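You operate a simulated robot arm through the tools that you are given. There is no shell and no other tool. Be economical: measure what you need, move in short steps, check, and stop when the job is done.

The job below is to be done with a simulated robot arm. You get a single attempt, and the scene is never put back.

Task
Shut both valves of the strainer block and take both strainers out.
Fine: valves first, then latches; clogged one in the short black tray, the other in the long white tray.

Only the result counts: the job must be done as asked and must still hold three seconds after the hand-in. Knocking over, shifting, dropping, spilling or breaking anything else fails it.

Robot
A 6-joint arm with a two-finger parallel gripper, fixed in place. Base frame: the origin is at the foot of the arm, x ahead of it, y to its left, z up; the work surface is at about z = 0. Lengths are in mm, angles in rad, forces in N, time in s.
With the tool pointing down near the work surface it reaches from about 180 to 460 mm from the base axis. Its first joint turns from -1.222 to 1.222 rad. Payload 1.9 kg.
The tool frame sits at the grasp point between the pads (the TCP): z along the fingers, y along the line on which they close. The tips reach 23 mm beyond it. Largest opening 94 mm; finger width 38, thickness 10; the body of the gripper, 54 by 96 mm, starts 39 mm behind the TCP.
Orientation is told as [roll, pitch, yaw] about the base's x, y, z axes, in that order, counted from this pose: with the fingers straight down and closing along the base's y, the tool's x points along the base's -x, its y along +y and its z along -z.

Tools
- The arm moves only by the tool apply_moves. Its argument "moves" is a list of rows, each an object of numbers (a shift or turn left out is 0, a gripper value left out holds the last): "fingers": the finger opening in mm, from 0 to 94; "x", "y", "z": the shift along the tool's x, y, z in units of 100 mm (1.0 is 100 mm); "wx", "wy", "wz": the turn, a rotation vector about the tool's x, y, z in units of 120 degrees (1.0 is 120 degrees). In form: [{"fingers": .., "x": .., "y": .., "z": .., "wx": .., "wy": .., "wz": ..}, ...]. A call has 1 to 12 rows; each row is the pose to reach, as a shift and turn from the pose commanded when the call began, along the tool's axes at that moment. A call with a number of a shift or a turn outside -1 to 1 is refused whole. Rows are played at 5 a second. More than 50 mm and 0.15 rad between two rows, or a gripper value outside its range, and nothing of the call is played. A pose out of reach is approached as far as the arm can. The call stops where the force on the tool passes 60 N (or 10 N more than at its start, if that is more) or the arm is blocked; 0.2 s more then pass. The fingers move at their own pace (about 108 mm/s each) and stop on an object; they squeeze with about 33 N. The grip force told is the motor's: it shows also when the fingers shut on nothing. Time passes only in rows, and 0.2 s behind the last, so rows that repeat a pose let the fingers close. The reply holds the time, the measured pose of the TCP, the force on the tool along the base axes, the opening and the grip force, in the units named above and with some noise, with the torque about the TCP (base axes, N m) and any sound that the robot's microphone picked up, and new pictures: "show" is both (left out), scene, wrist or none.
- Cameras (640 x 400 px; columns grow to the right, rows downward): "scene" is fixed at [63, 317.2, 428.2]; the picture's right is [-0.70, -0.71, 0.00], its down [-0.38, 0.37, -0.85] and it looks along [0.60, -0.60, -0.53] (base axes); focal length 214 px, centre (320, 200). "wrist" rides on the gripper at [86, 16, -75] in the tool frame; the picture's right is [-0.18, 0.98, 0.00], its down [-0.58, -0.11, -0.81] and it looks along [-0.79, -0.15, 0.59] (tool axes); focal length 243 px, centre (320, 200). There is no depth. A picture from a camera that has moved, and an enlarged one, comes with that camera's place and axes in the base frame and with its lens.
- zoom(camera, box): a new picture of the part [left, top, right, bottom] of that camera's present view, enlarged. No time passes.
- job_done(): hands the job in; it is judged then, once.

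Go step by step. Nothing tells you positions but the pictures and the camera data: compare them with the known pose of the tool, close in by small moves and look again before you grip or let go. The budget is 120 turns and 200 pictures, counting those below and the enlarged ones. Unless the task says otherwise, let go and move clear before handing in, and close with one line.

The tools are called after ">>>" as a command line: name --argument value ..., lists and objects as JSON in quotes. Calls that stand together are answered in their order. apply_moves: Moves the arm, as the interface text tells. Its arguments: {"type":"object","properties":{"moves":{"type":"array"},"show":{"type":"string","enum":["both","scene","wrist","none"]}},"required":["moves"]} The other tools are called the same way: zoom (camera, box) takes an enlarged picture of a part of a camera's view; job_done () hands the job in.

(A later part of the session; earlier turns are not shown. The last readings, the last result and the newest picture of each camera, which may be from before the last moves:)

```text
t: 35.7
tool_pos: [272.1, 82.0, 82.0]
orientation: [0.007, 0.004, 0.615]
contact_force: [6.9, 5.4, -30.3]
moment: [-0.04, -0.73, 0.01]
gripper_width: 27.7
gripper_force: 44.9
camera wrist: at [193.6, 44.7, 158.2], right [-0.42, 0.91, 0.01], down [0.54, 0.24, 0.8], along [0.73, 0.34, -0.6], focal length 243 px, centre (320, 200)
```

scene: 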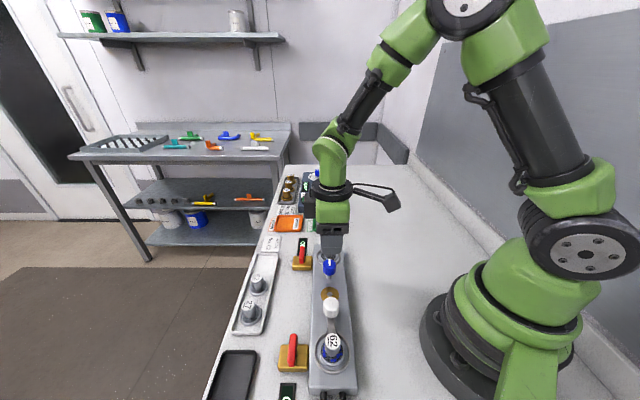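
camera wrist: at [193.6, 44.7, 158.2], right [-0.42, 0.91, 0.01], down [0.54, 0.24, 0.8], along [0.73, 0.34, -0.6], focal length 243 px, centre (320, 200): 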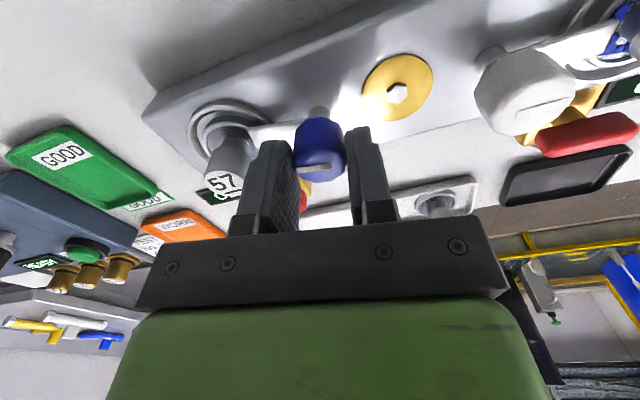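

>>> apply_moves --moves '[{"z": 0.008}, {"z": 0.008, "wz": 0.05}, {"z": 0.008, "wz": 0.1}, {"z": 0.008, "wz": 0.15}]' --show "none"

>>> apply_moves --moves '[{"wz": 0.04}, {"wz": 0.08}]' --show "scene"

>>> zoom --camera "scene" --box '[280, 225, 370, 300]'

```text
t: 36.7
tool_pos: [273.0, 81.3, 82.3]
orientation: [0.005, 0.005, 0.3]
contact_force: [-10.3, 11.5, 18.0]
moment: [0.05, -0.41, 0.01]
gripper_width: 27.6
gripper_force: 45.2
```

```text
t: 37.3
tool_pos: [271.7, 79.4, 82.5]
orientation: [0.004, 0.005, 0.132]
contact_force: [-16.2, 17.9, 37.2]
moment: [0.09, 0.35, -0.02]
gripper_width: 27.7
gripper_force: 45.1
```

scene: 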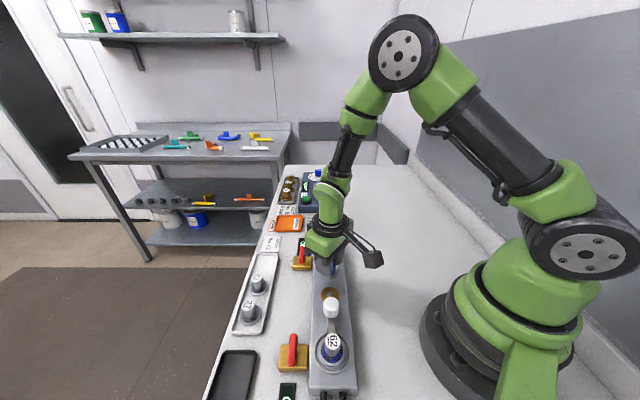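

```text
5.33 times, centred on (325, 262) of scene
camera zoom: at [62.9, 317.2, 428.3], right [-0.7, -0.71, 0.0], down [-0.38, 0.37, -0.85], along [0.6, -0.6, -0.53], focal length 1144 px, centre (293, -133)
```

zoom: 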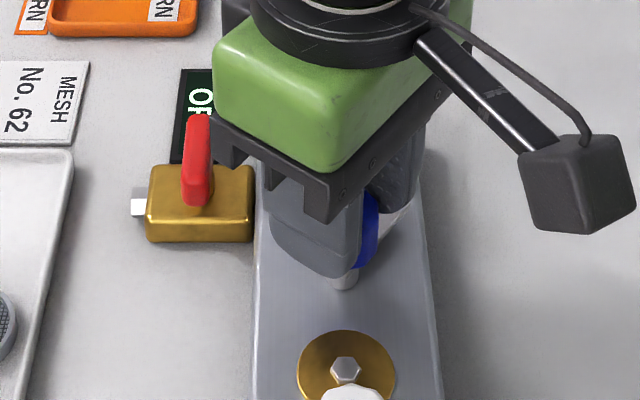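

>>> apply_moves --moves '[{"x": 0.005, "y": 0.005, "z": -0.01}, {"x": 0.005, "y": 0.005, "z": -0.01, "wz": 0.05}, {"x": 0.005, "y": 0.005, "z": -0.01, "wz": 0.1}, {"x": 0.005, "y": 0.005, "z": -0.01, "wz": 0.15}, {"x": 0.005, "y": 0.005, "z": -0.01, "wz": 0.2}]' --show "none"

```text
t: 38.5
tool_pos: [272.9, 80.5, 82.0]
orientation: [-0.001, 0.006, -0.284]
contact_force: [15.9, 4.0, -36.4]
moment: [-0.31, -0.29, 0.01]
gripper_width: 27.8
gripper_force: 44.5
```

>>> apply_moves --moves '[{"x": -0.004, "z": 0.01}, {"x": -0.004, "z": 0.01, "wz": 0.05}, {"x": -0.004, "z": 0.01, "wz": 0.1}, {"x": -0.004, "z": 0.01, "wz": 0.15}, {"x": -0.004, "z": 0.01, "wz": 0.2}]' --show "none"

```text
t: 39.7
tool_pos: [272.6, 80.9, 83.6]
orientation: [-0.002, 0.007, -0.706]
contact_force: [-7.1, -14.9, 39.5]
moment: [-0.03, 0.05, -0.03]
gripper_width: 27.6
gripper_force: 44.6
```

>>> apply_moves --moves '[{"z": -0.01}, {"z": -0.01, "wz": 0.035}, {"z": -0.01, "wz": 0.05}]' --show "none"

```text
t: 40.5
tool_pos: [272.0, 80.9, 82.9]
orientation: [-0.003, 0.006, -0.807]
contact_force: [3.3, -14.9, -7.1]
moment: [-0.08, -0.23, 0.43]
gripper_width: 27.5
gripper_force: 44.9
```

90° reached (stop felt). Release, rise and inspect.

>>> apply_moves --moves '[{"wz": -0.005, "fingers": 46}, {"wz": -0.005, "fingers": 46}, {"z": -0.3}, {"z": -0.7}, {"z": -0.9}]' --show "scene"

>>> zoom --camera "scene" --box '[280, 225, 370, 300]'

```text
t: 41.7
tool_pos: [273.6, 80.3, 172.4]
orientation: [-0.005, 0.006, -0.808]
contact_force: [0.7, -0.3, -0.3]
moment: [0.01, 0.0, -0.05]
gripper_width: 46.2
gripper_force: 0.0
```

scene: 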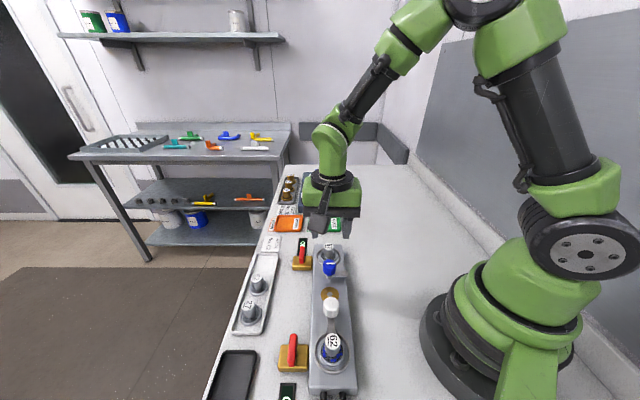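

```text
5.33 times, centred on (325, 262) of scene
camera zoom: at [63.0, 317.2, 428.2], right [-0.7, -0.71, 0.0], down [-0.38, 0.37, -0.85], along [0.6, -0.6, -0.53], focal length 1144 px, centre (293, -133)
```

zoom: 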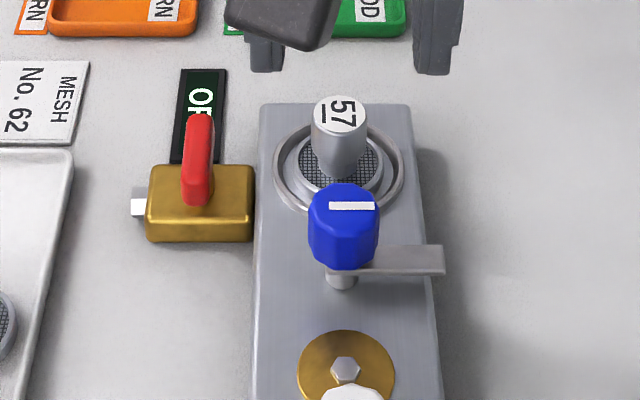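

Blue latch is clear. Now to the white knob near (207.5, 144); from this yaw I can turn it counter-clockwise.

>>> apply_moves --moves '[{"x": 0.3, "y": -0.012}, {"x": 0.6, "y": -0.024}, {"x": 0.917, "y": -0.037}, {"x": 0.917, "y": -0.037, "z": 0.3}]' --show "both"

>>> zoom --camera "scene" --box '[270, 270, 380, 370]'

```text
t: 42.7
tool_pos: [206.7, 144.9, 142.4]
orientation: [-0.001, 0.008, -0.808]
contact_force: [-0.6, 0.1, 0.0]
moment: [-0.02, 0.05, 0.0]
gripper_width: 45.7
gripper_force: 0.0
camera wrist: at [159.0, 218.4, 218.9], right [0.84, 0.55, 0.0], down [0.33, -0.5, 0.8], along [0.44, -0.67, -0.6], focal length 243 px, centre (320, 200)
```

scene: 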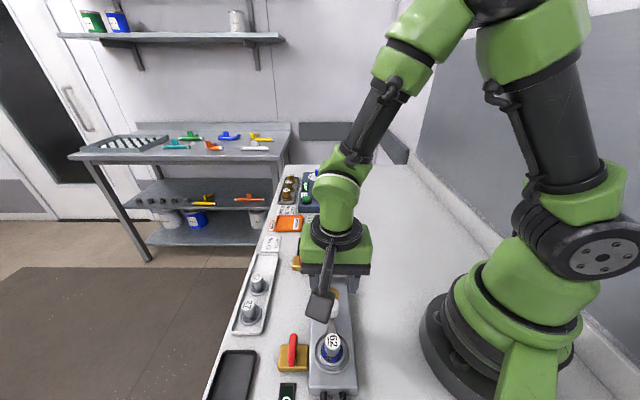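
wrist: 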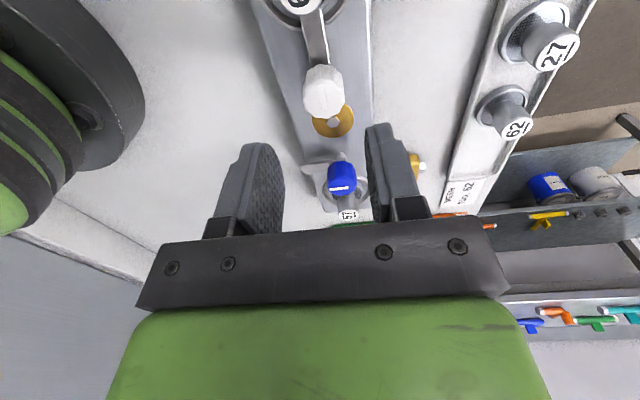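

```text
4.00 times, centred on (325, 320) of scene
camera zoom: at [62.9, 317.2, 428.2], right [-0.7, -0.71, 0.0], down [-0.38, 0.37, -0.85], along [0.6, -0.6, -0.53], focal length 858 px, centre (300, -280)
```

zoom: 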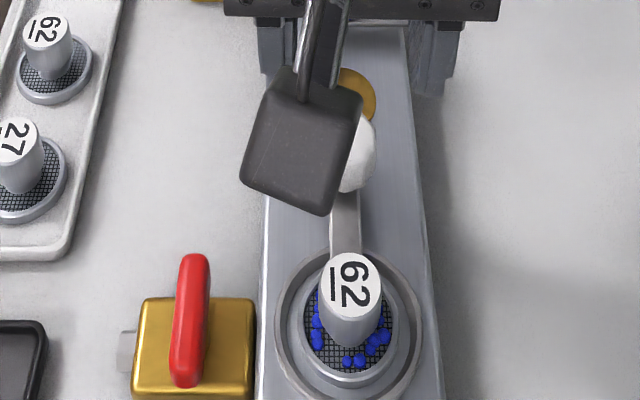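

>>> apply_moves --moves '[{"z": 0.3}, {"z": 0.59}]' --show "wrist"

```text
t: 43.3
tool_pos: [205.7, 144.5, 84.6]
orientation: [-0.001, 0.008, -0.807]
contact_force: [-0.1, -0.4, 1.0]
moment: [0.0, 0.03, -0.05]
gripper_width: 45.8
gripper_force: 0.1
camera wrist: at [158.9, 218.0, 159.9], right [0.84, 0.55, 0.0], down [0.33, -0.5, 0.8], along [0.44, -0.67, -0.6], focal length 243 px, centre (320, 200)
```

wrist: 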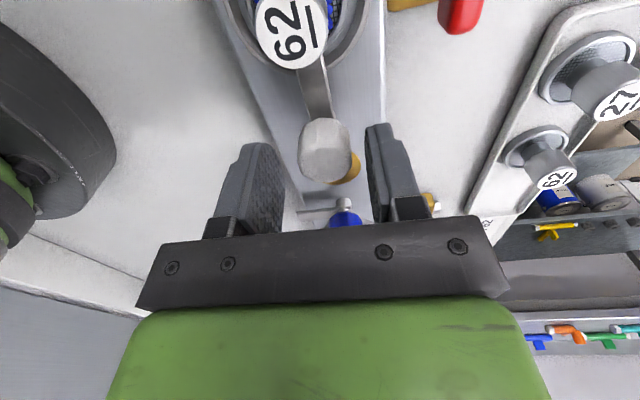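

>>> apply_moves --moves '[{"y": 0.02, "z": 0.015}, {"y": 0.02, "z": 0.015, "fingers": 15}, {"y": 0.02, "z": 0.015, "fingers": 15}]' --show "wrist"

```text
t: 44.1
tool_pos: [207.0, 146.4, 82.4]
orientation: [-0.003, 0.007, -0.809]
contact_force: [-2.9, -7.2, 3.4]
moment: [0.11, -0.16, 0.01]
gripper_width: 27.5
gripper_force: 45.0
camera wrist: at [160.5, 219.7, 158.6], right [0.84, 0.55, 0.0], down [0.33, -0.5, 0.8], along [0.44, -0.67, -0.6], focal length 243 px, centre (320, 200)
```

wrist: 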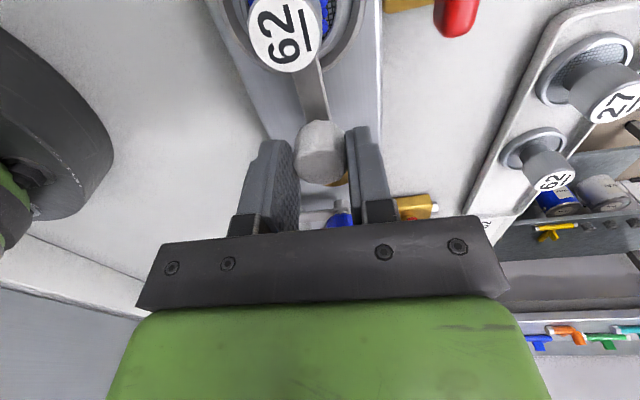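

Gripped. Turning counter-clockwise (arm toward the free side).

>>> apply_moves --moves '[{"wz": -0.04}, {"wz": -0.08}, {"wz": -0.12}]' --show "none"

```text
t: 44.9
tool_pos: [206.8, 145.4, 82.1]
orientation: [-0.005, 0.008, -0.557]
contact_force: [-3.3, -26.8, 10.9]
moment: [-0.51, -0.57, -0.04]
gripper_width: 27.5
gripper_force: 44.7
```

>>> apply_moves --moves '[{"x": -0.004, "y": -0.008, "z": -0.003}, {"x": -0.004, "y": -0.008, "z": -0.003, "wz": -0.05}, {"x": -0.004, "y": -0.008, "z": -0.003, "wz": -0.1}, {"x": -0.004, "y": -0.008, "z": -0.003, "wz": -0.15}, {"x": -0.004, "y": -0.008, "z": -0.003, "wz": -0.2}]' --show "none"

```text
t: 46.1
tool_pos: [207.2, 144.8, 82.7]
orientation: [-0.001, 0.008, -0.137]
contact_force: [-24.7, 9.5, -25.0]
moment: [-0.12, 0.87, 0.0]
gripper_width: 27.6
gripper_force: 44.9
```

>>> apply_moves --moves '[{"x": 0.008, "y": 0.003, "z": 0.008}, {"x": 0.008, "y": 0.003, "z": 0.008, "wz": -0.05}, {"x": 0.008, "y": 0.003, "z": 0.008, "wz": -0.1}, {"x": 0.008, "y": 0.003, "z": 0.008, "wz": -0.15}, {"x": 0.008, "y": 0.003, "z": 0.008, "wz": -0.2}]' --show "none"

```text
t: 47.5
tool_pos: [207.3, 144.1, 82.3]
orientation: [0.003, 0.007, 0.281]
contact_force: [1.7, -7.8, 0.9]
moment: [-0.3, -0.68, 0.01]
gripper_width: 27.5
gripper_force: 45.0
stopped in row 5: the force on the tool passed its limit at 62 N (the readings are from after the stop); the commanded pose is now the measured one
```

>>> apply_moves --moves '[{"wz": -0.04}, {"wz": -0.08}, {"wz": -0.12}]' --show "none"

```text
t: 48.3
tool_pos: [206.7, 144.2, 84.0]
orientation: [0.004, 0.006, 0.53]
contact_force: [14.7, -24.9, 13.9]
moment: [-1.2, 0.22, -0.02]
gripper_width: 27.7
gripper_force: 45.1
```

>>> apply_moves --moves '[{"y": -0.009, "z": -0.004}, {"y": -0.009, "z": -0.004, "wz": -0.04}, {"y": -0.009, "z": -0.004, "wz": -0.08}, {"y": -0.009, "z": -0.004, "wz": -0.115}]' --show "none"

```text
t: 49.3
tool_pos: [207.7, 143.6, 83.1]
orientation: [0.009, 0.004, 0.772]
contact_force: [8.3, -3.0, -22.5]
moment: [-0.38, -0.12, -0.43]
gripper_width: 27.5
gripper_force: 44.8
```

Stop felt at ~90°. Release, rise and check.

>>> apply_moves --moves '[{"wz": 0.005, "fingers": 42}, {"wz": 0.005, "fingers": 42}, {"z": -0.3}, {"z": -0.7}, {"z": -0.9}]' --show "both"

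>>> zoom --camera "scene" --box '[270, 270, 380, 370]'

```text
t: 50.5
tool_pos: [208.3, 144.2, 172.6]
orientation: [0.007, 0.006, 0.772]
contact_force: [0.0, 0.6, -0.5]
moment: [-0.01, -0.01, -0.01]
gripper_width: 41.9
gripper_force: 0.0
camera wrist: at [136.0, 94.5, 249.6], right [-0.55, 0.83, 0.01], down [0.5, 0.33, 0.8], along [0.67, 0.45, -0.6], focal length 243 px, centre (320, 200)
```

scene: 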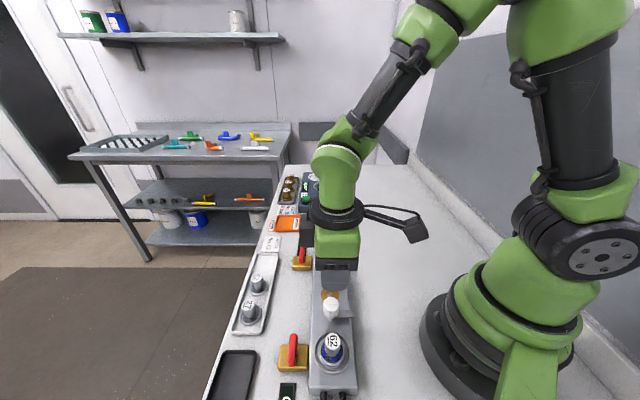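
wrist: 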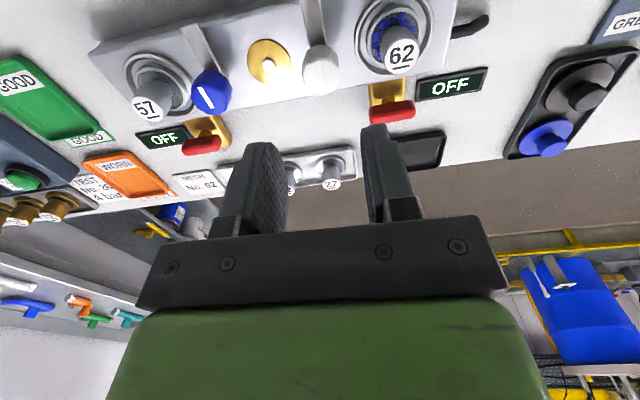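

```text
4.00 times, centred on (325, 320) of scene
camera zoom: at [63.0, 317.2, 428.2], right [-0.7, -0.71, 0.0], down [-0.38, 0.37, -0.85], along [0.6, -0.6, -0.53], focal length 858 px, centre (300, -280)
```

zoom: 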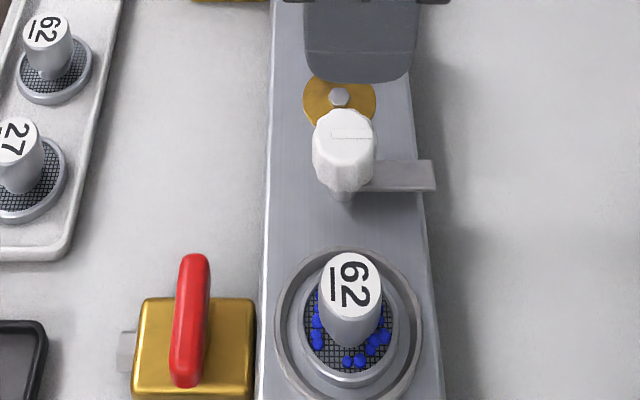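

Both latches clear. Now over the clogged strainer 62 at about (166, 185).

>>> apply_moves --moves '[{"x": 0.009, "y": 0.3, "fingers": 46}, {"x": 0.017, "y": 0.59}, {"x": 0.017, "y": 0.59, "z": 0.4}]' --show "wrist"

>>> zoom --camera "scene" --box '[270, 280, 390, 400]'

```text
t: 51.3
tool_pos: [163.8, 184.1, 132.7]
orientation: [0.007, 0.002, 0.771]
contact_force: [0.3, 0.2, 0.4]
moment: [0.01, 0.01, -0.04]
gripper_width: 46.0
gripper_force: 0.1
camera wrist: at [92.4, 135.9, 208.7], right [-0.55, 0.83, 0.01], down [0.5, 0.33, 0.8], along [0.67, 0.45, -0.6], focal length 243 px, centre (320, 200)
```

wrist: 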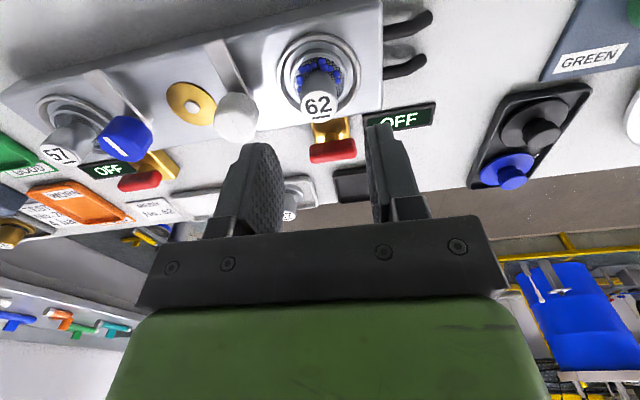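

```text
3.33 times, centred on (330, 340) of scene
camera zoom: at [62.9, 317.2, 428.2], right [-0.7, -0.71, 0.0], down [-0.38, 0.37, -0.85], along [0.6, -0.6, -0.53], focal length 715 px, centre (287, -267)
```

zoom: 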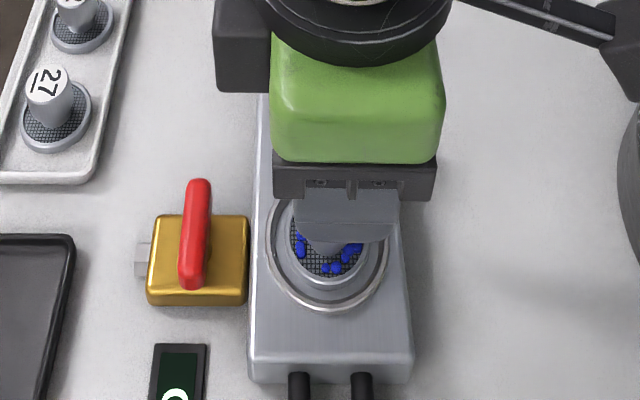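

>>> apply_moves --moves '[{"z": 0.3, "x": -0.015}, {"z": 0.6, "x": -0.015}]' --show "wrist"

>>> zoom --camera "scene" --box '[270, 280, 390, 400]'

```text
t: 51.9
tool_pos: [164.6, 184.5, 72.5]
orientation: [0.007, 0.002, 0.771]
contact_force: [0.6, 0.8, 0.2]
moment: [-0.01, -0.03, 0.02]
gripper_width: 46.2
gripper_force: 0.0
camera wrist: at [93.0, 136.2, 149.0], right [-0.55, 0.83, 0.01], down [0.5, 0.33, 0.8], along [0.67, 0.45, -0.6], focal length 243 px, centre (320, 200)
```

wrist: 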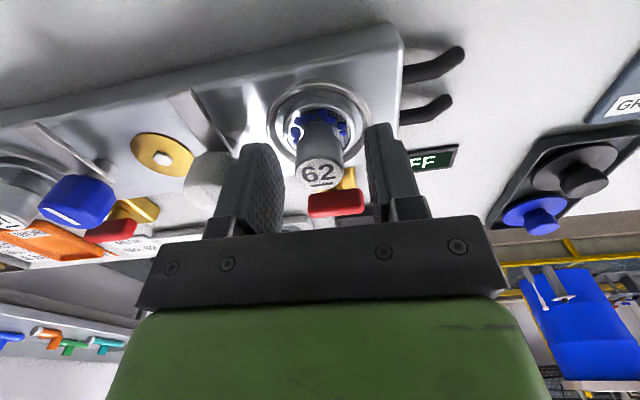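

```text
3.33 times, centred on (330, 340) of scene
camera zoom: at [63.0, 317.2, 428.2], right [-0.7, -0.71, 0.0], down [-0.38, 0.37, -0.85], along [0.6, -0.6, -0.53], focal length 715 px, centre (287, -267)
```

zoom: 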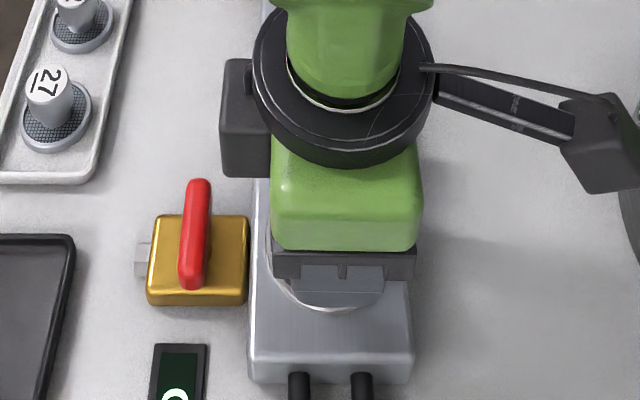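

>>> apply_moves --moves '[{"z": 0.06}, {"z": 0.06, "fingers": 15}, {"z": 0.06, "fingers": 15}]' --show "wrist"

```text
t: 52.7
tool_pos: [165.5, 185.7, 66.8]
orientation: [0.008, 0.002, 0.772]
contact_force: [-0.6, -1.5, 6.8]
moment: [-0.18, -0.03, -0.02]
gripper_width: 23.8
gripper_force: 33.6
camera wrist: at [93.4, 136.8, 143.6], right [-0.55, 0.83, 0.01], down [0.5, 0.33, 0.8], along [0.67, 0.45, -0.6], focal length 243 px, centre (320, 200)
```

wrist: 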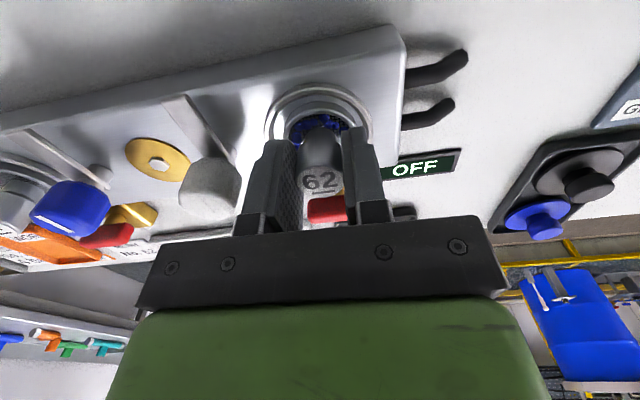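

Gripped (23.8 mm). Lift slowly straight up.

>>> apply_moves --moves '[{"z": -0.05}, {"z": -0.12}, {"z": -0.22}, {"z": -0.35}, {"z": -0.5}, {"z": -0.7}]' --show "both"

>>> zoom --camera "scene" --box '[270, 260, 390, 380]'

```text
t: 54.1
tool_pos: [167.6, 186.7, 138.7]
orientation: [0.008, 0.007, 0.772]
contact_force: [-0.2, 0.4, -0.1]
moment: [0.0, -0.02, -0.02]
gripper_width: 24.0
gripper_force: 32.8
camera wrist: at [94.9, 137.2, 214.0], right [-0.55, 0.83, 0.01], down [0.5, 0.33, 0.8], along [0.67, 0.45, -0.6], focal length 243 px, centre (320, 200)
```

scene: 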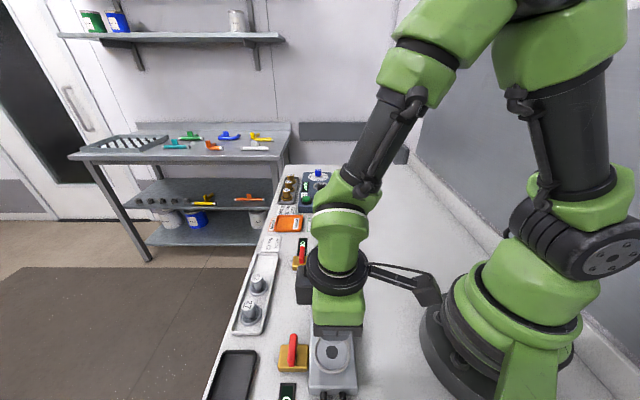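
wrist: 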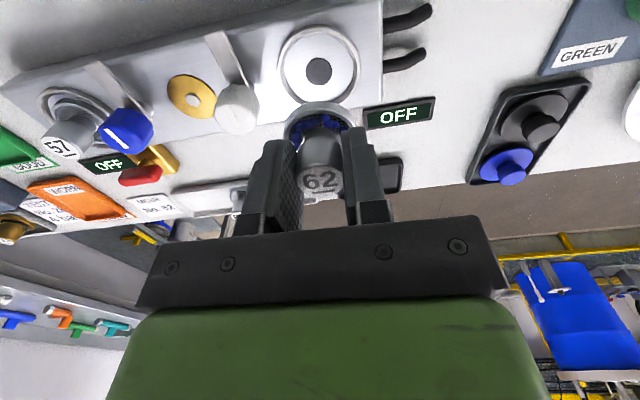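

```text
3.33 times, centred on (330, 320) of scene
camera zoom: at [63.0, 317.2, 428.2], right [-0.7, -0.71, 0.0], down [-0.38, 0.37, -0.85], along [0.6, -0.6, -0.53], focal length 715 px, centre (287, -200)
```

zoom: 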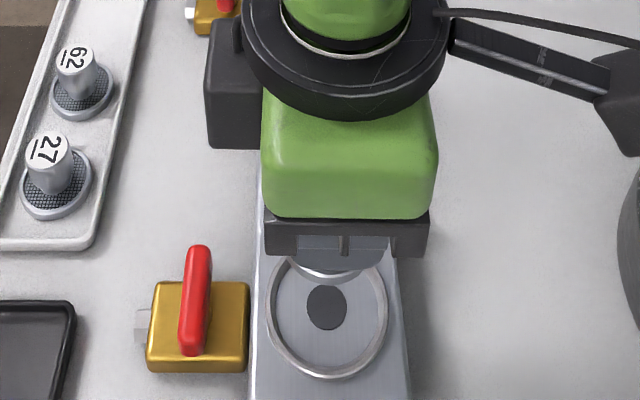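

The clogged strainer is out. Carry it over the short black tray (about 254, 321).

>>> apply_moves --moves '[{"x": -0.25, "y": 0.06}, {"x": -0.5, "y": 0.12}, {"x": -0.75, "y": 0.18}, {"x": -1.0, "y": 0.24}]' --show "none"

>>> apply_moves --moves '[{"x": -0.28, "y": 0.06}, {"x": -0.55, "y": 0.12}, {"x": -0.55, "y": 0.12, "z": 0.3}]' --show "both"

>>> zoom --camera "scene" --box '[180, 280, 320, 400]'

```text
t: 55.1
tool_pos: [222.4, 273.3, 136.8]
orientation: [0.006, 0.006, 0.771]
contact_force: [0.0, 0.4, -0.1]
moment: [-0.01, -0.01, 0.01]
gripper_width: 23.8
gripper_force: 32.8
```

```text
t: 55.9
tool_pos: [252.7, 320.4, 107.0]
orientation: [0.008, 0.003, 0.771]
contact_force: [0.4, 0.7, -0.5]
moment: [0.02, -0.01, 0.03]
gripper_width: 23.7
gripper_force: 32.5
camera wrist: at [180.4, 271.6, 182.7], right [-0.55, 0.83, 0.01], down [0.5, 0.33, 0.8], along [0.67, 0.45, -0.6], focal length 243 px, centre (320, 200)
```

scene: 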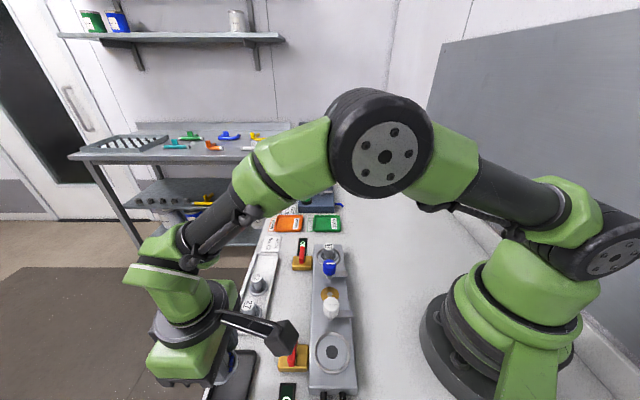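
wrist: 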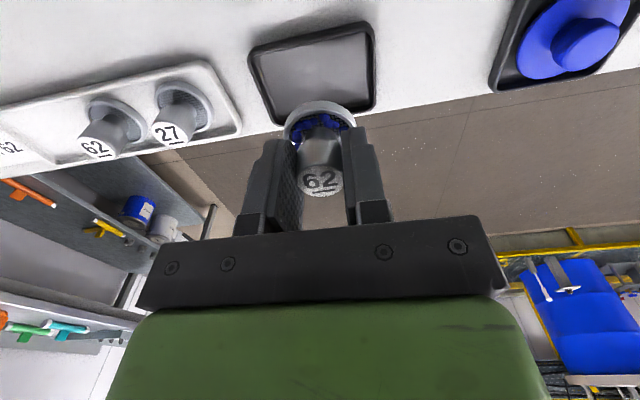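

```text
3.33 times, centred on (250, 340) of scene
camera zoom: at [63.0, 317.2, 428.2], right [-0.7, -0.71, 0.0], down [-0.38, 0.37, -0.85], along [0.6, -0.6, -0.53], focal length 715 px, centre (553, -267)
```

zoom: 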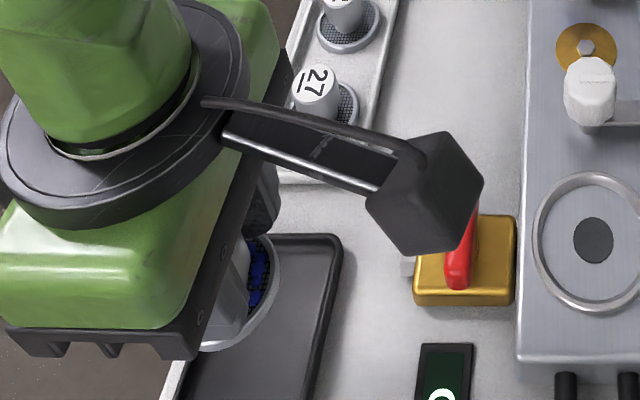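

>>> apply_moves --moves '[{"x": -0.022, "y": -0.02, "z": 0.2}, {"x": -0.022, "y": -0.02, "z": 0.4}, {"x": -0.022, "y": -0.02, "z": 0.5}]' --show "wrist"

>>> zoom --camera "wrist" --box '[220, 20, 420, 240]'

```text
t: 56.7
tool_pos: [255.7, 319.3, 55.8]
orientation: [0.008, 0.007, 0.771]
contact_force: [-0.2, 0.6, 0.4]
moment: [-0.03, 0.06, -0.02]
gripper_width: 23.6
gripper_force: 33.0
camera wrist: at [182.7, 271.2, 131.9], right [-0.55, 0.83, 0.01], down [0.5, 0.33, 0.8], along [0.67, 0.45, -0.6], focal length 243 px, centre (320, 200)
```

wrist: 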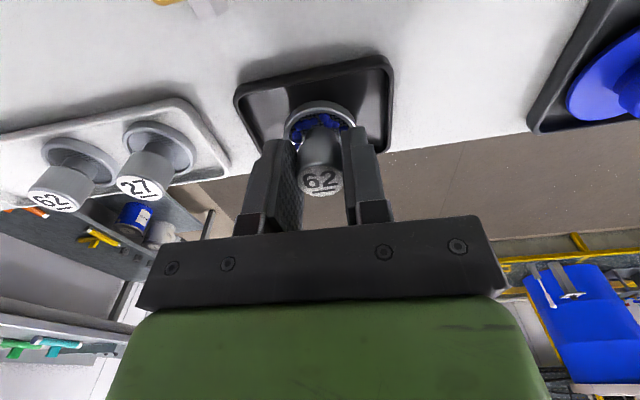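

```text
1.82 times, centred on (320, 130) of wrist
camera zoom: at [182.7, 271.2, 131.9], right [-0.55, 0.83, 0.01], down [0.5, 0.33, 0.8], along [0.67, 0.45, -0.6], focal length 441 px, centre (320, 327)
```

zoom: 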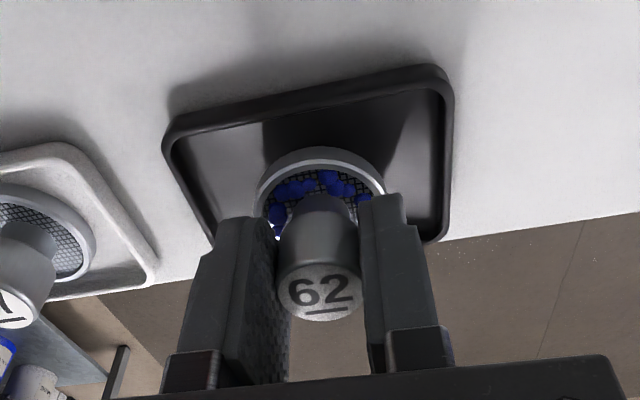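

Centred over the tray. Lower slowly.

>>> apply_moves --moves '[{"z": 0.03}, {"z": 0.06}, {"z": 0.08}]' --show "none"

```text
t: 57.5
tool_pos: [255.7, 320.4, 48.5]
orientation: [0.006, 0.003, 0.772]
contact_force: [0.0, 0.0, -0.3]
moment: [-0.01, 0.01, 0.0]
gripper_width: 23.9
gripper_force: 33.2
```

>>> apply_moves --moves '[{"z": 0.01}, {"z": 0.02}]' --show "none"

>>> apply_moves --moves '[{"z": 0.01}]' --show "wrist"

```text
t: 58.1
tool_pos: [254.9, 320.1, 46.8]
orientation: [0.006, 0.002, 0.771]
contact_force: [-0.1, 0.0, -0.5]
moment: [-0.01, 0.0, 0.0]
gripper_width: 23.9
gripper_force: 32.7
```

```text
t: 58.5
tool_pos: [254.7, 319.8, 46.2]
orientation: [0.008, 0.002, 0.771]
contact_force: [-0.2, 0.8, 0.2]
moment: [0.02, -0.03, -0.02]
gripper_width: 23.9
gripper_force: 32.8
camera wrist: at [182.9, 271.6, 121.9], right [-0.55, 0.83, 0.01], down [0.5, 0.33, 0.8], along [0.67, 0.45, -0.6], focal length 243 px, centre (320, 200)
```

wrist: 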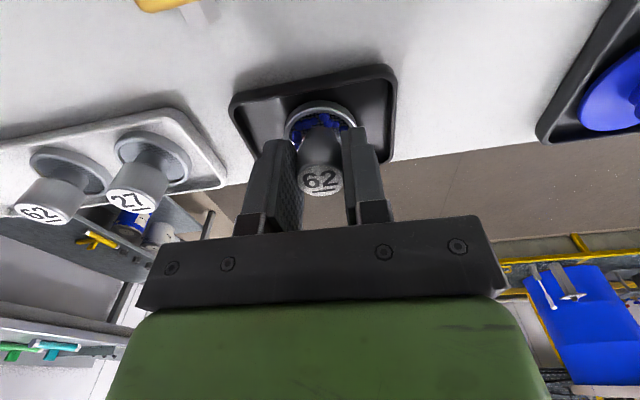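

>>> apply_moves --moves '[{"z": 0.01}, {"z": 0.02}, {"z": 0.03}]' --show "none"

```text
t: 59.3
tool_pos: [254.5, 321.1, 42.3]
orientation: [0.008, 0.005, 0.771]
contact_force: [0.9, -0.5, -1.2]
moment: [0.02, 0.04, 0.02]
gripper_width: 23.8
gripper_force: 33.2
```

>>> apply_moves --moves '[{"z": 0.01}, {"z": 0.02}]' --show "none"

>>> zoom --camera "wrist" --box '[200, 20, 420, 240]'

```text
t: 59.9
tool_pos: [255.7, 320.7, 40.5]
orientation: [0.006, 0.002, 0.77]
contact_force: [-3.8, -5.0, 24.8]
moment: [-0.36, -0.12, -0.08]
gripper_width: 23.8
gripper_force: 33.0
```

```text
1.82 times, centred on (310, 130) of wrist
camera zoom: at [183.2, 272.0, 117.8], right [-0.55, 0.83, 0.01], down [0.5, 0.32, 0.8], along [0.67, 0.45, -0.59], focal length 441 px, centre (338, 327)
```

zoom: 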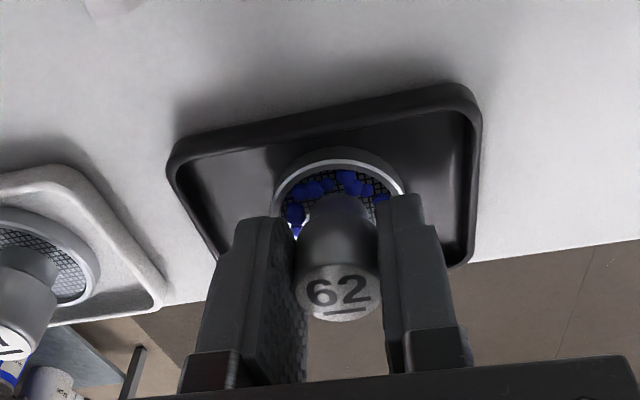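

It rests on the tray floor (25 N). Ease off, release and rise.

>>> apply_moves --moves '[{"z": -0.007}, {"z": -0.007, "fingers": 44}, {"z": -0.007, "fingers": 44}, {"z": -0.3}, {"z": -0.7}, {"z": -1.0}]' --show "both"

```text
t: 61.3
tool_pos: [255.9, 319.6, 141.1]
orientation: [0.008, 0.005, 0.773]
contact_force: [0.0, -0.8, 0.2]
moment: [0.01, 0.01, 0.03]
gripper_width: 44.1
gripper_force: 0.0
camera wrist: at [183.6, 271.7, 217.2], right [-0.55, 0.83, 0.01], down [0.5, 0.33, 0.8], along [0.67, 0.45, -0.6], focal length 243 px, centre (320, 200)
```

scene: 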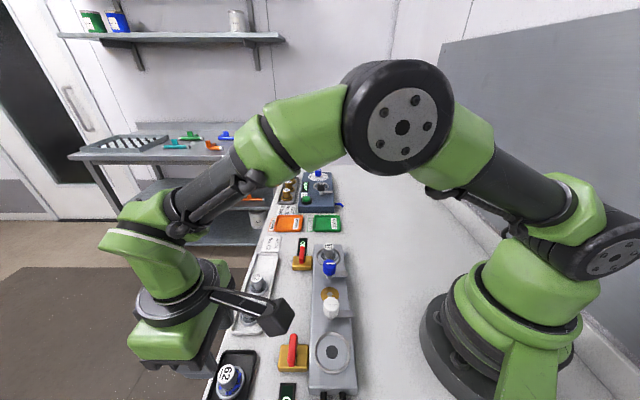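
wrist: 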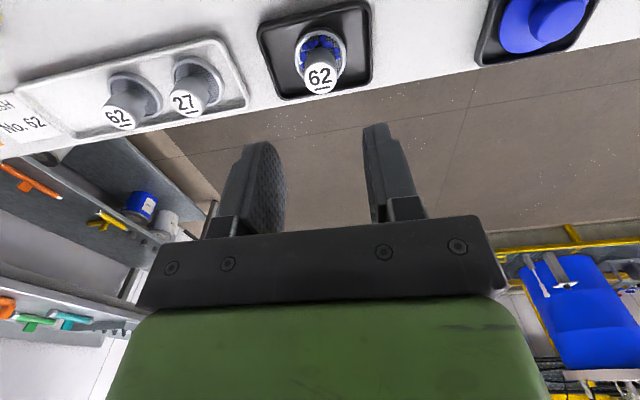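

Strainer 62 sits upright in the black tray. Now travel to strainer 57 (about 313, 39).

>>> apply_moves --moves '[{"x": 0.2, "y": -0.31}, {"x": 0.4, "y": -0.62}, {"x": 0.6, "y": -0.93}]' --show "none"

>>> apply_moves --moves '[{"x": 0.2, "y": -0.31}, {"x": 0.4, "y": -0.62}, {"x": 0.6, "y": -0.93}]' --show "none"

>>> apply_moves --moves '[{"x": 0.17, "y": -0.27}, {"x": 0.346, "y": -0.54}]' --show "both"

```text
t: 62.1
tool_pos: [277.9, 211.6, 141.4]
orientation: [0.006, 0.005, 0.771]
contact_force: [-0.1, -0.6, 0.2]
moment: [0.04, 0.0, -0.02]
gripper_width: 43.9
gripper_force: 0.1
```

```text
t: 62.9
tool_pos: [298.6, 102.4, 139.9]
orientation: [0.007, 0.006, 0.772]
contact_force: [0.1, -0.9, 0.2]
moment: [0.01, 0.06, 0.01]
gripper_width: 44.0
gripper_force: 0.0
```

```text
t: 63.5
tool_pos: [312.0, 38.5, 140.6]
orientation: [0.007, 0.003, 0.772]
contact_force: [-0.7, -0.2, -0.8]
moment: [-0.01, 0.0, 0.02]
gripper_width: 44.2
gripper_force: 0.0
camera wrist: at [239.5, -9.1, 216.5], right [-0.55, 0.83, 0.01], down [0.5, 0.33, 0.8], along [0.67, 0.45, -0.6], focal length 243 px, centre (320, 200)
```

scene: 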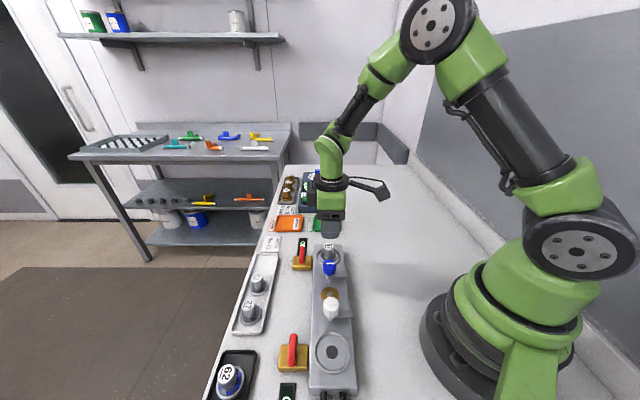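
wrist: 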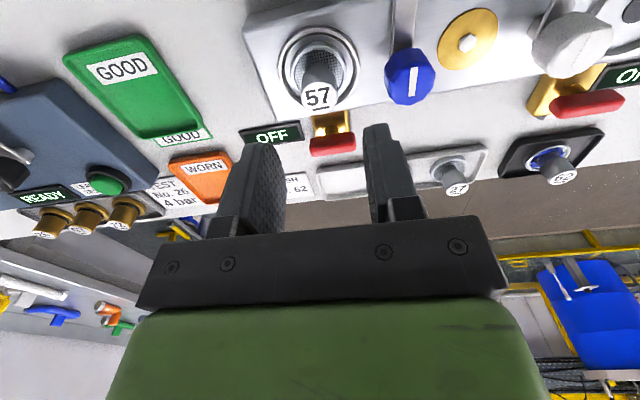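

Well aligned. Descend in two steps and grip.

>>> apply_moves --moves '[{"x": -0.01, "z": 0.3}, {"x": -0.01, "z": 0.6}, {"x": -0.01, "z": 0.67}]' --show "wrist"

```text
t: 64.3
tool_pos: [311.8, 40.5, 73.1]
orientation: [0.008, 0.004, 0.77]
contact_force: [0.1, -0.2, 0.4]
moment: [-0.03, 0.0, 0.03]
gripper_width: 44.1
gripper_force: 0.0
camera wrist: at [240.0, -8.4, 148.9], right [-0.55, 0.83, 0.01], down [0.5, 0.33, 0.8], along [0.67, 0.45, -0.6], focal length 243 px, centre (320, 200)
```

wrist: 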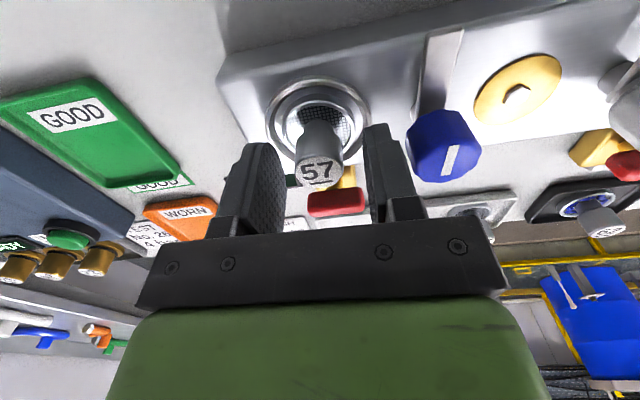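

>>> apply_moves --moves '[{"z": 0.06}, {"z": 0.06, "fingers": 15}, {"z": 0.06, "fingers": 15}]' --show "none"

>>> apply_moves --moves '[{"z": -0.05}, {"z": -0.12}, {"z": -0.22}, {"z": -0.35}, {"z": -0.5}, {"z": -0.75}]' --show "both"

```text
t: 65.1
tool_pos: [312.7, 40.2, 66.7]
orientation: [0.007, 0.004, 0.772]
contact_force: [-0.3, -2.9, 6.6]
moment: [-0.23, -0.06, -0.03]
gripper_width: 23.7
gripper_force: 32.8
```

```text
t: 66.5
tool_pos: [312.5, 41.0, 142.0]
orientation: [0.007, 0.005, 0.772]
contact_force: [1.2, -0.2, -0.9]
moment: [0.02, 0.0, -0.02]
gripper_width: 23.9
gripper_force: 32.9
camera wrist: at [241.0, -7.5, 218.2], right [-0.55, 0.83, 0.01], down [0.5, 0.33, 0.8], along [0.67, 0.45, -0.6], focal length 243 px, centre (320, 200)
```

scene: 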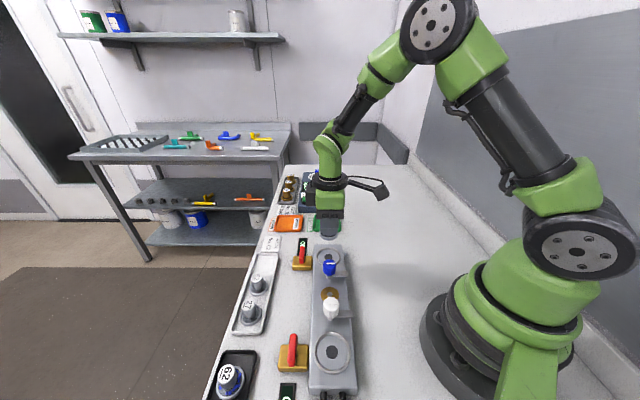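
wrist: 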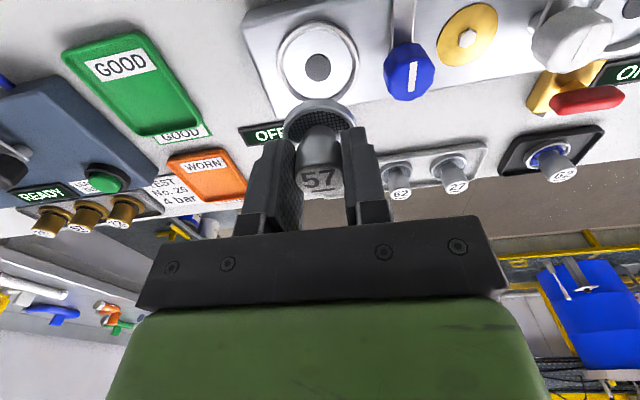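

Strainer 57 is out. Carry it over the free far end of the long white tray (about 410, 166).

>>> apply_moves --moves '[{"x": -0.25, "y": 0.034}, {"x": -0.5, "y": 0.068}, {"x": -0.75, "y": 0.102}, {"x": -1.0, "y": 0.137}]' --show "none"

>>> apply_moves --moves '[{"x": -0.28, "y": 0.04, "z": 0.1}, {"x": -0.57, "y": 0.078, "z": 0.2}, {"x": -0.57, "y": 0.078, "z": 0.35}]' --show "both"

>>> zoom --camera "scene" --box '[210, 200, 330, 300]'

```text
t: 67.5
tool_pos: [376.1, 120.2, 141.9]
orientation: [0.008, 0.005, 0.77]
contact_force: [-0.6, -0.3, -1.0]
moment: [0.01, -0.02, -0.01]
gripper_width: 23.9
gripper_force: 32.9
```

```text
t: 68.3
tool_pos: [410.7, 166.7, 105.3]
orientation: [0.007, 0.007, 0.771]
contact_force: [-0.4, 0.3, -0.2]
moment: [-0.03, -0.01, 0.01]
gripper_width: 23.9
gripper_force: 32.6
camera wrist: at [337.8, 117.3, 182.0], right [-0.55, 0.83, 0.01], down [0.5, 0.33, 0.8], along [0.67, 0.45, -0.6], focal length 243 px, centre (320, 200)
```

scene: 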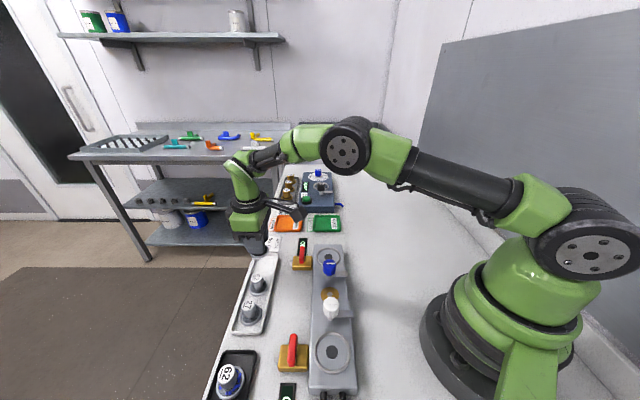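
wrist: 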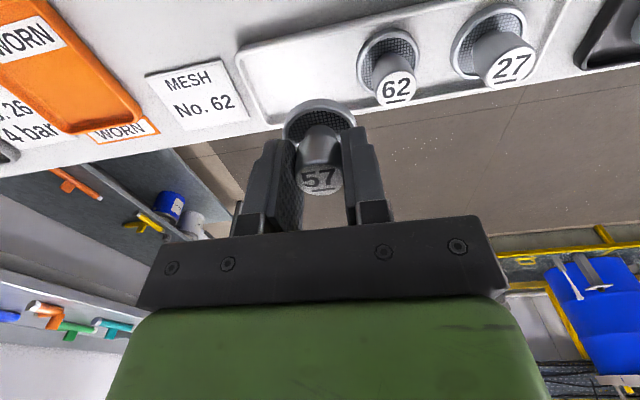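

```text
4.00 times, centred on (270, 250) of scene
camera zoom: at [63.0, 317.2, 428.2], right [-0.7, -0.71, 0.0], down [-0.38, 0.37, -0.85], along [0.6, -0.6, -0.53], focal length 858 px, centre (520, 0)
```

zoom: 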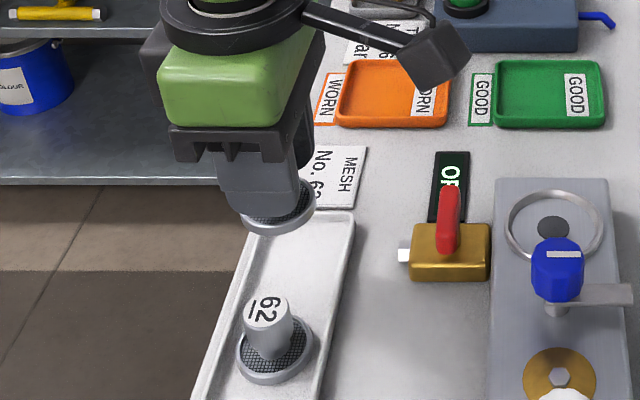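

>>> apply_moves --moves '[{"y": -0.05, "z": 0.2}, {"y": -0.05, "z": 0.4}, {"y": -0.05, "z": 0.5}]' --show "wrist"

>>> zoom --camera "scene" --box '[210, 210, 310, 300]'

```text
t: 69.1
tool_pos: [412.8, 161.4, 57.2]
orientation: [0.008, 0.005, 0.773]
contact_force: [-0.3, 0.3, -1.6]
moment: [0.0, 0.02, 0.0]
gripper_width: 23.8
gripper_force: 33.0
camera wrist: at [340.8, 113.6, 131.9], right [-0.55, 0.83, 0.01], down [0.5, 0.33, 0.8], along [0.67, 0.45, -0.6], focal length 243 px, centre (320, 200)
```

wrist: 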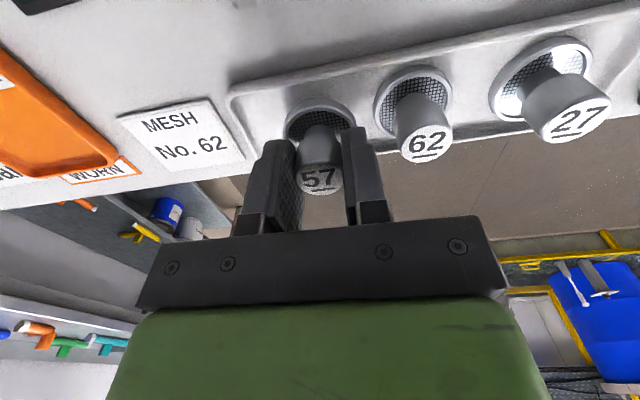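

```text
4.44 times, centred on (260, 255) of scene
camera zoom: at [63.0, 317.2, 428.2], right [-0.7, -0.71, 0.0], down [-0.38, 0.37, -0.85], along [0.6, -0.6, -0.53], focal length 953 px, centre (587, -44)
```

zoom: 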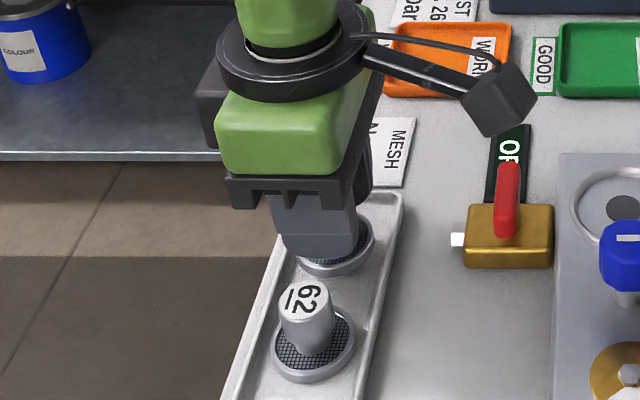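

Looks centred in the free end. Lower slowly to contact.

>>> apply_moves --moves '[{"z": 0.04}, {"z": 0.08}, {"z": 0.12}]' --show "wrist"

>>> zoom --camera "scene" --box '[210, 210, 310, 300]'

```text
t: 69.9
tool_pos: [413.6, 163.1, 45.4]
orientation: [0.006, 0.006, 0.771]
contact_force: [0.2, 0.3, -1.5]
moment: [-0.01, 0.0, -0.02]
gripper_width: 24.0
gripper_force: 33.2
camera wrist: at [341.0, 113.4, 120.0], right [-0.55, 0.83, 0.01], down [0.5, 0.33, 0.8], along [0.67, 0.45, -0.6], focal length 243 px, centre (320, 200)
```

wrist: 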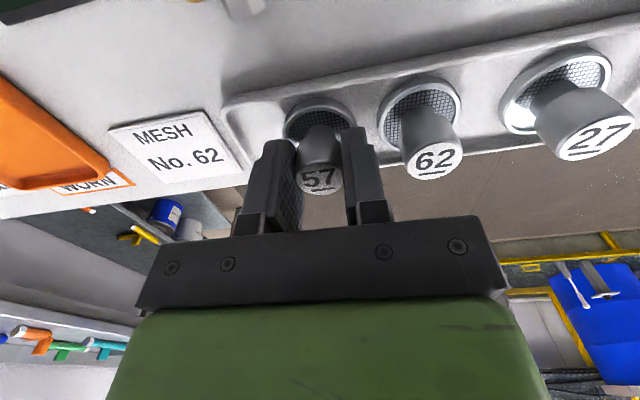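

```text
4.44 times, centred on (260, 255) of scene
camera zoom: at [63.0, 317.2, 428.2], right [-0.7, -0.71, 0.0], down [-0.38, 0.37, -0.85], along [0.6, -0.6, -0.53], focal length 953 px, centre (587, -44)
```

zoom: 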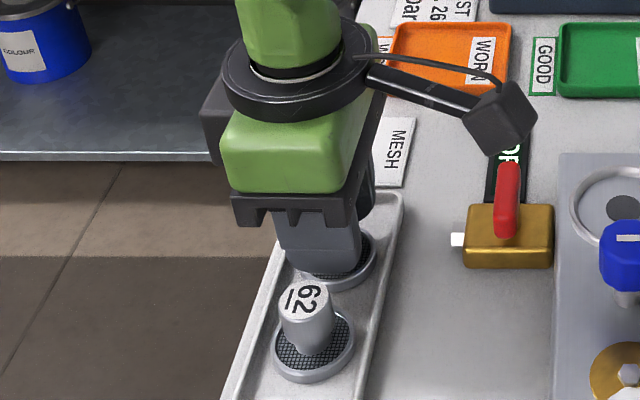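

The disc sits slightly toward the block side; I'll shift 3 mm outward before the last lowering.

>>> apply_moves --moves '[{"x": -0.03}, {"x": -0.03, "z": 0.015}, {"x": -0.03, "z": 0.03}]' --show "none"

```text
t: 70.7
tool_pos: [415.2, 165.3, 42.3]
orientation: [0.007, 0.005, 0.773]
contact_force: [-3.4, -1.9, 10.9]
moment: [-0.23, -0.02, -0.05]
gripper_width: 23.7
gripper_force: 33.2
```

>>> zoom --camera "scene" --box '[210, 210, 310, 300]'

>>> zoom --camera "wrist" --box '[200, 40, 480, 220]'

```text
4.44 times, centred on (260, 255) of scene
camera zoom: at [62.9, 317.2, 428.3], right [-0.7, -0.71, 0.0], down [-0.38, 0.37, -0.85], along [0.6, -0.6, -0.53], focal length 953 px, centre (587, -44)
```

zoom: 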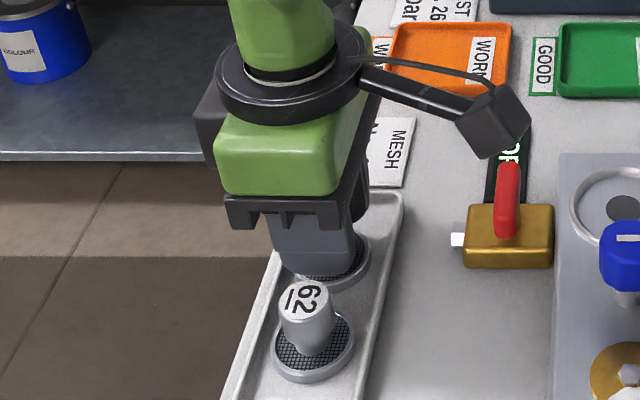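

```text
2.22 times, centred on (340, 130) of wrist
camera zoom: at [343.2, 115.8, 118.3], right [-0.55, 0.83, 0.01], down [0.5, 0.33, 0.8], along [0.67, 0.45, -0.59], focal length 539 px, centre (276, 356)
```

zoom: 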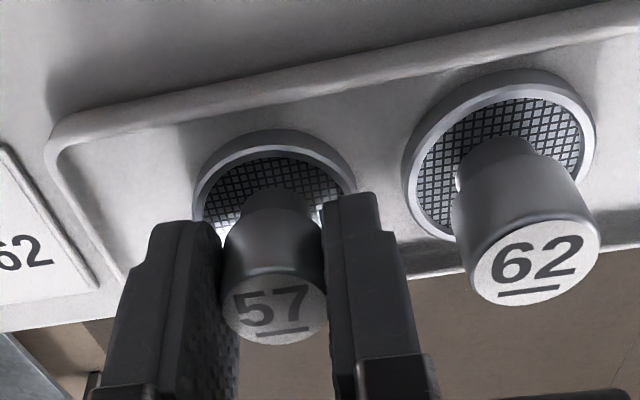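

>>> apply_moves --moves '[{"z": 0.008}]' --show "none"

```text
t: 71.1
tool_pos: [416.6, 164.2, 42.5]
orientation: [0.004, 0.002, 0.772]
contact_force: [-5.0, -2.3, 23.7]
moment: [-0.34, 0.01, -0.04]
gripper_width: 23.6
gripper_force: 32.8
```

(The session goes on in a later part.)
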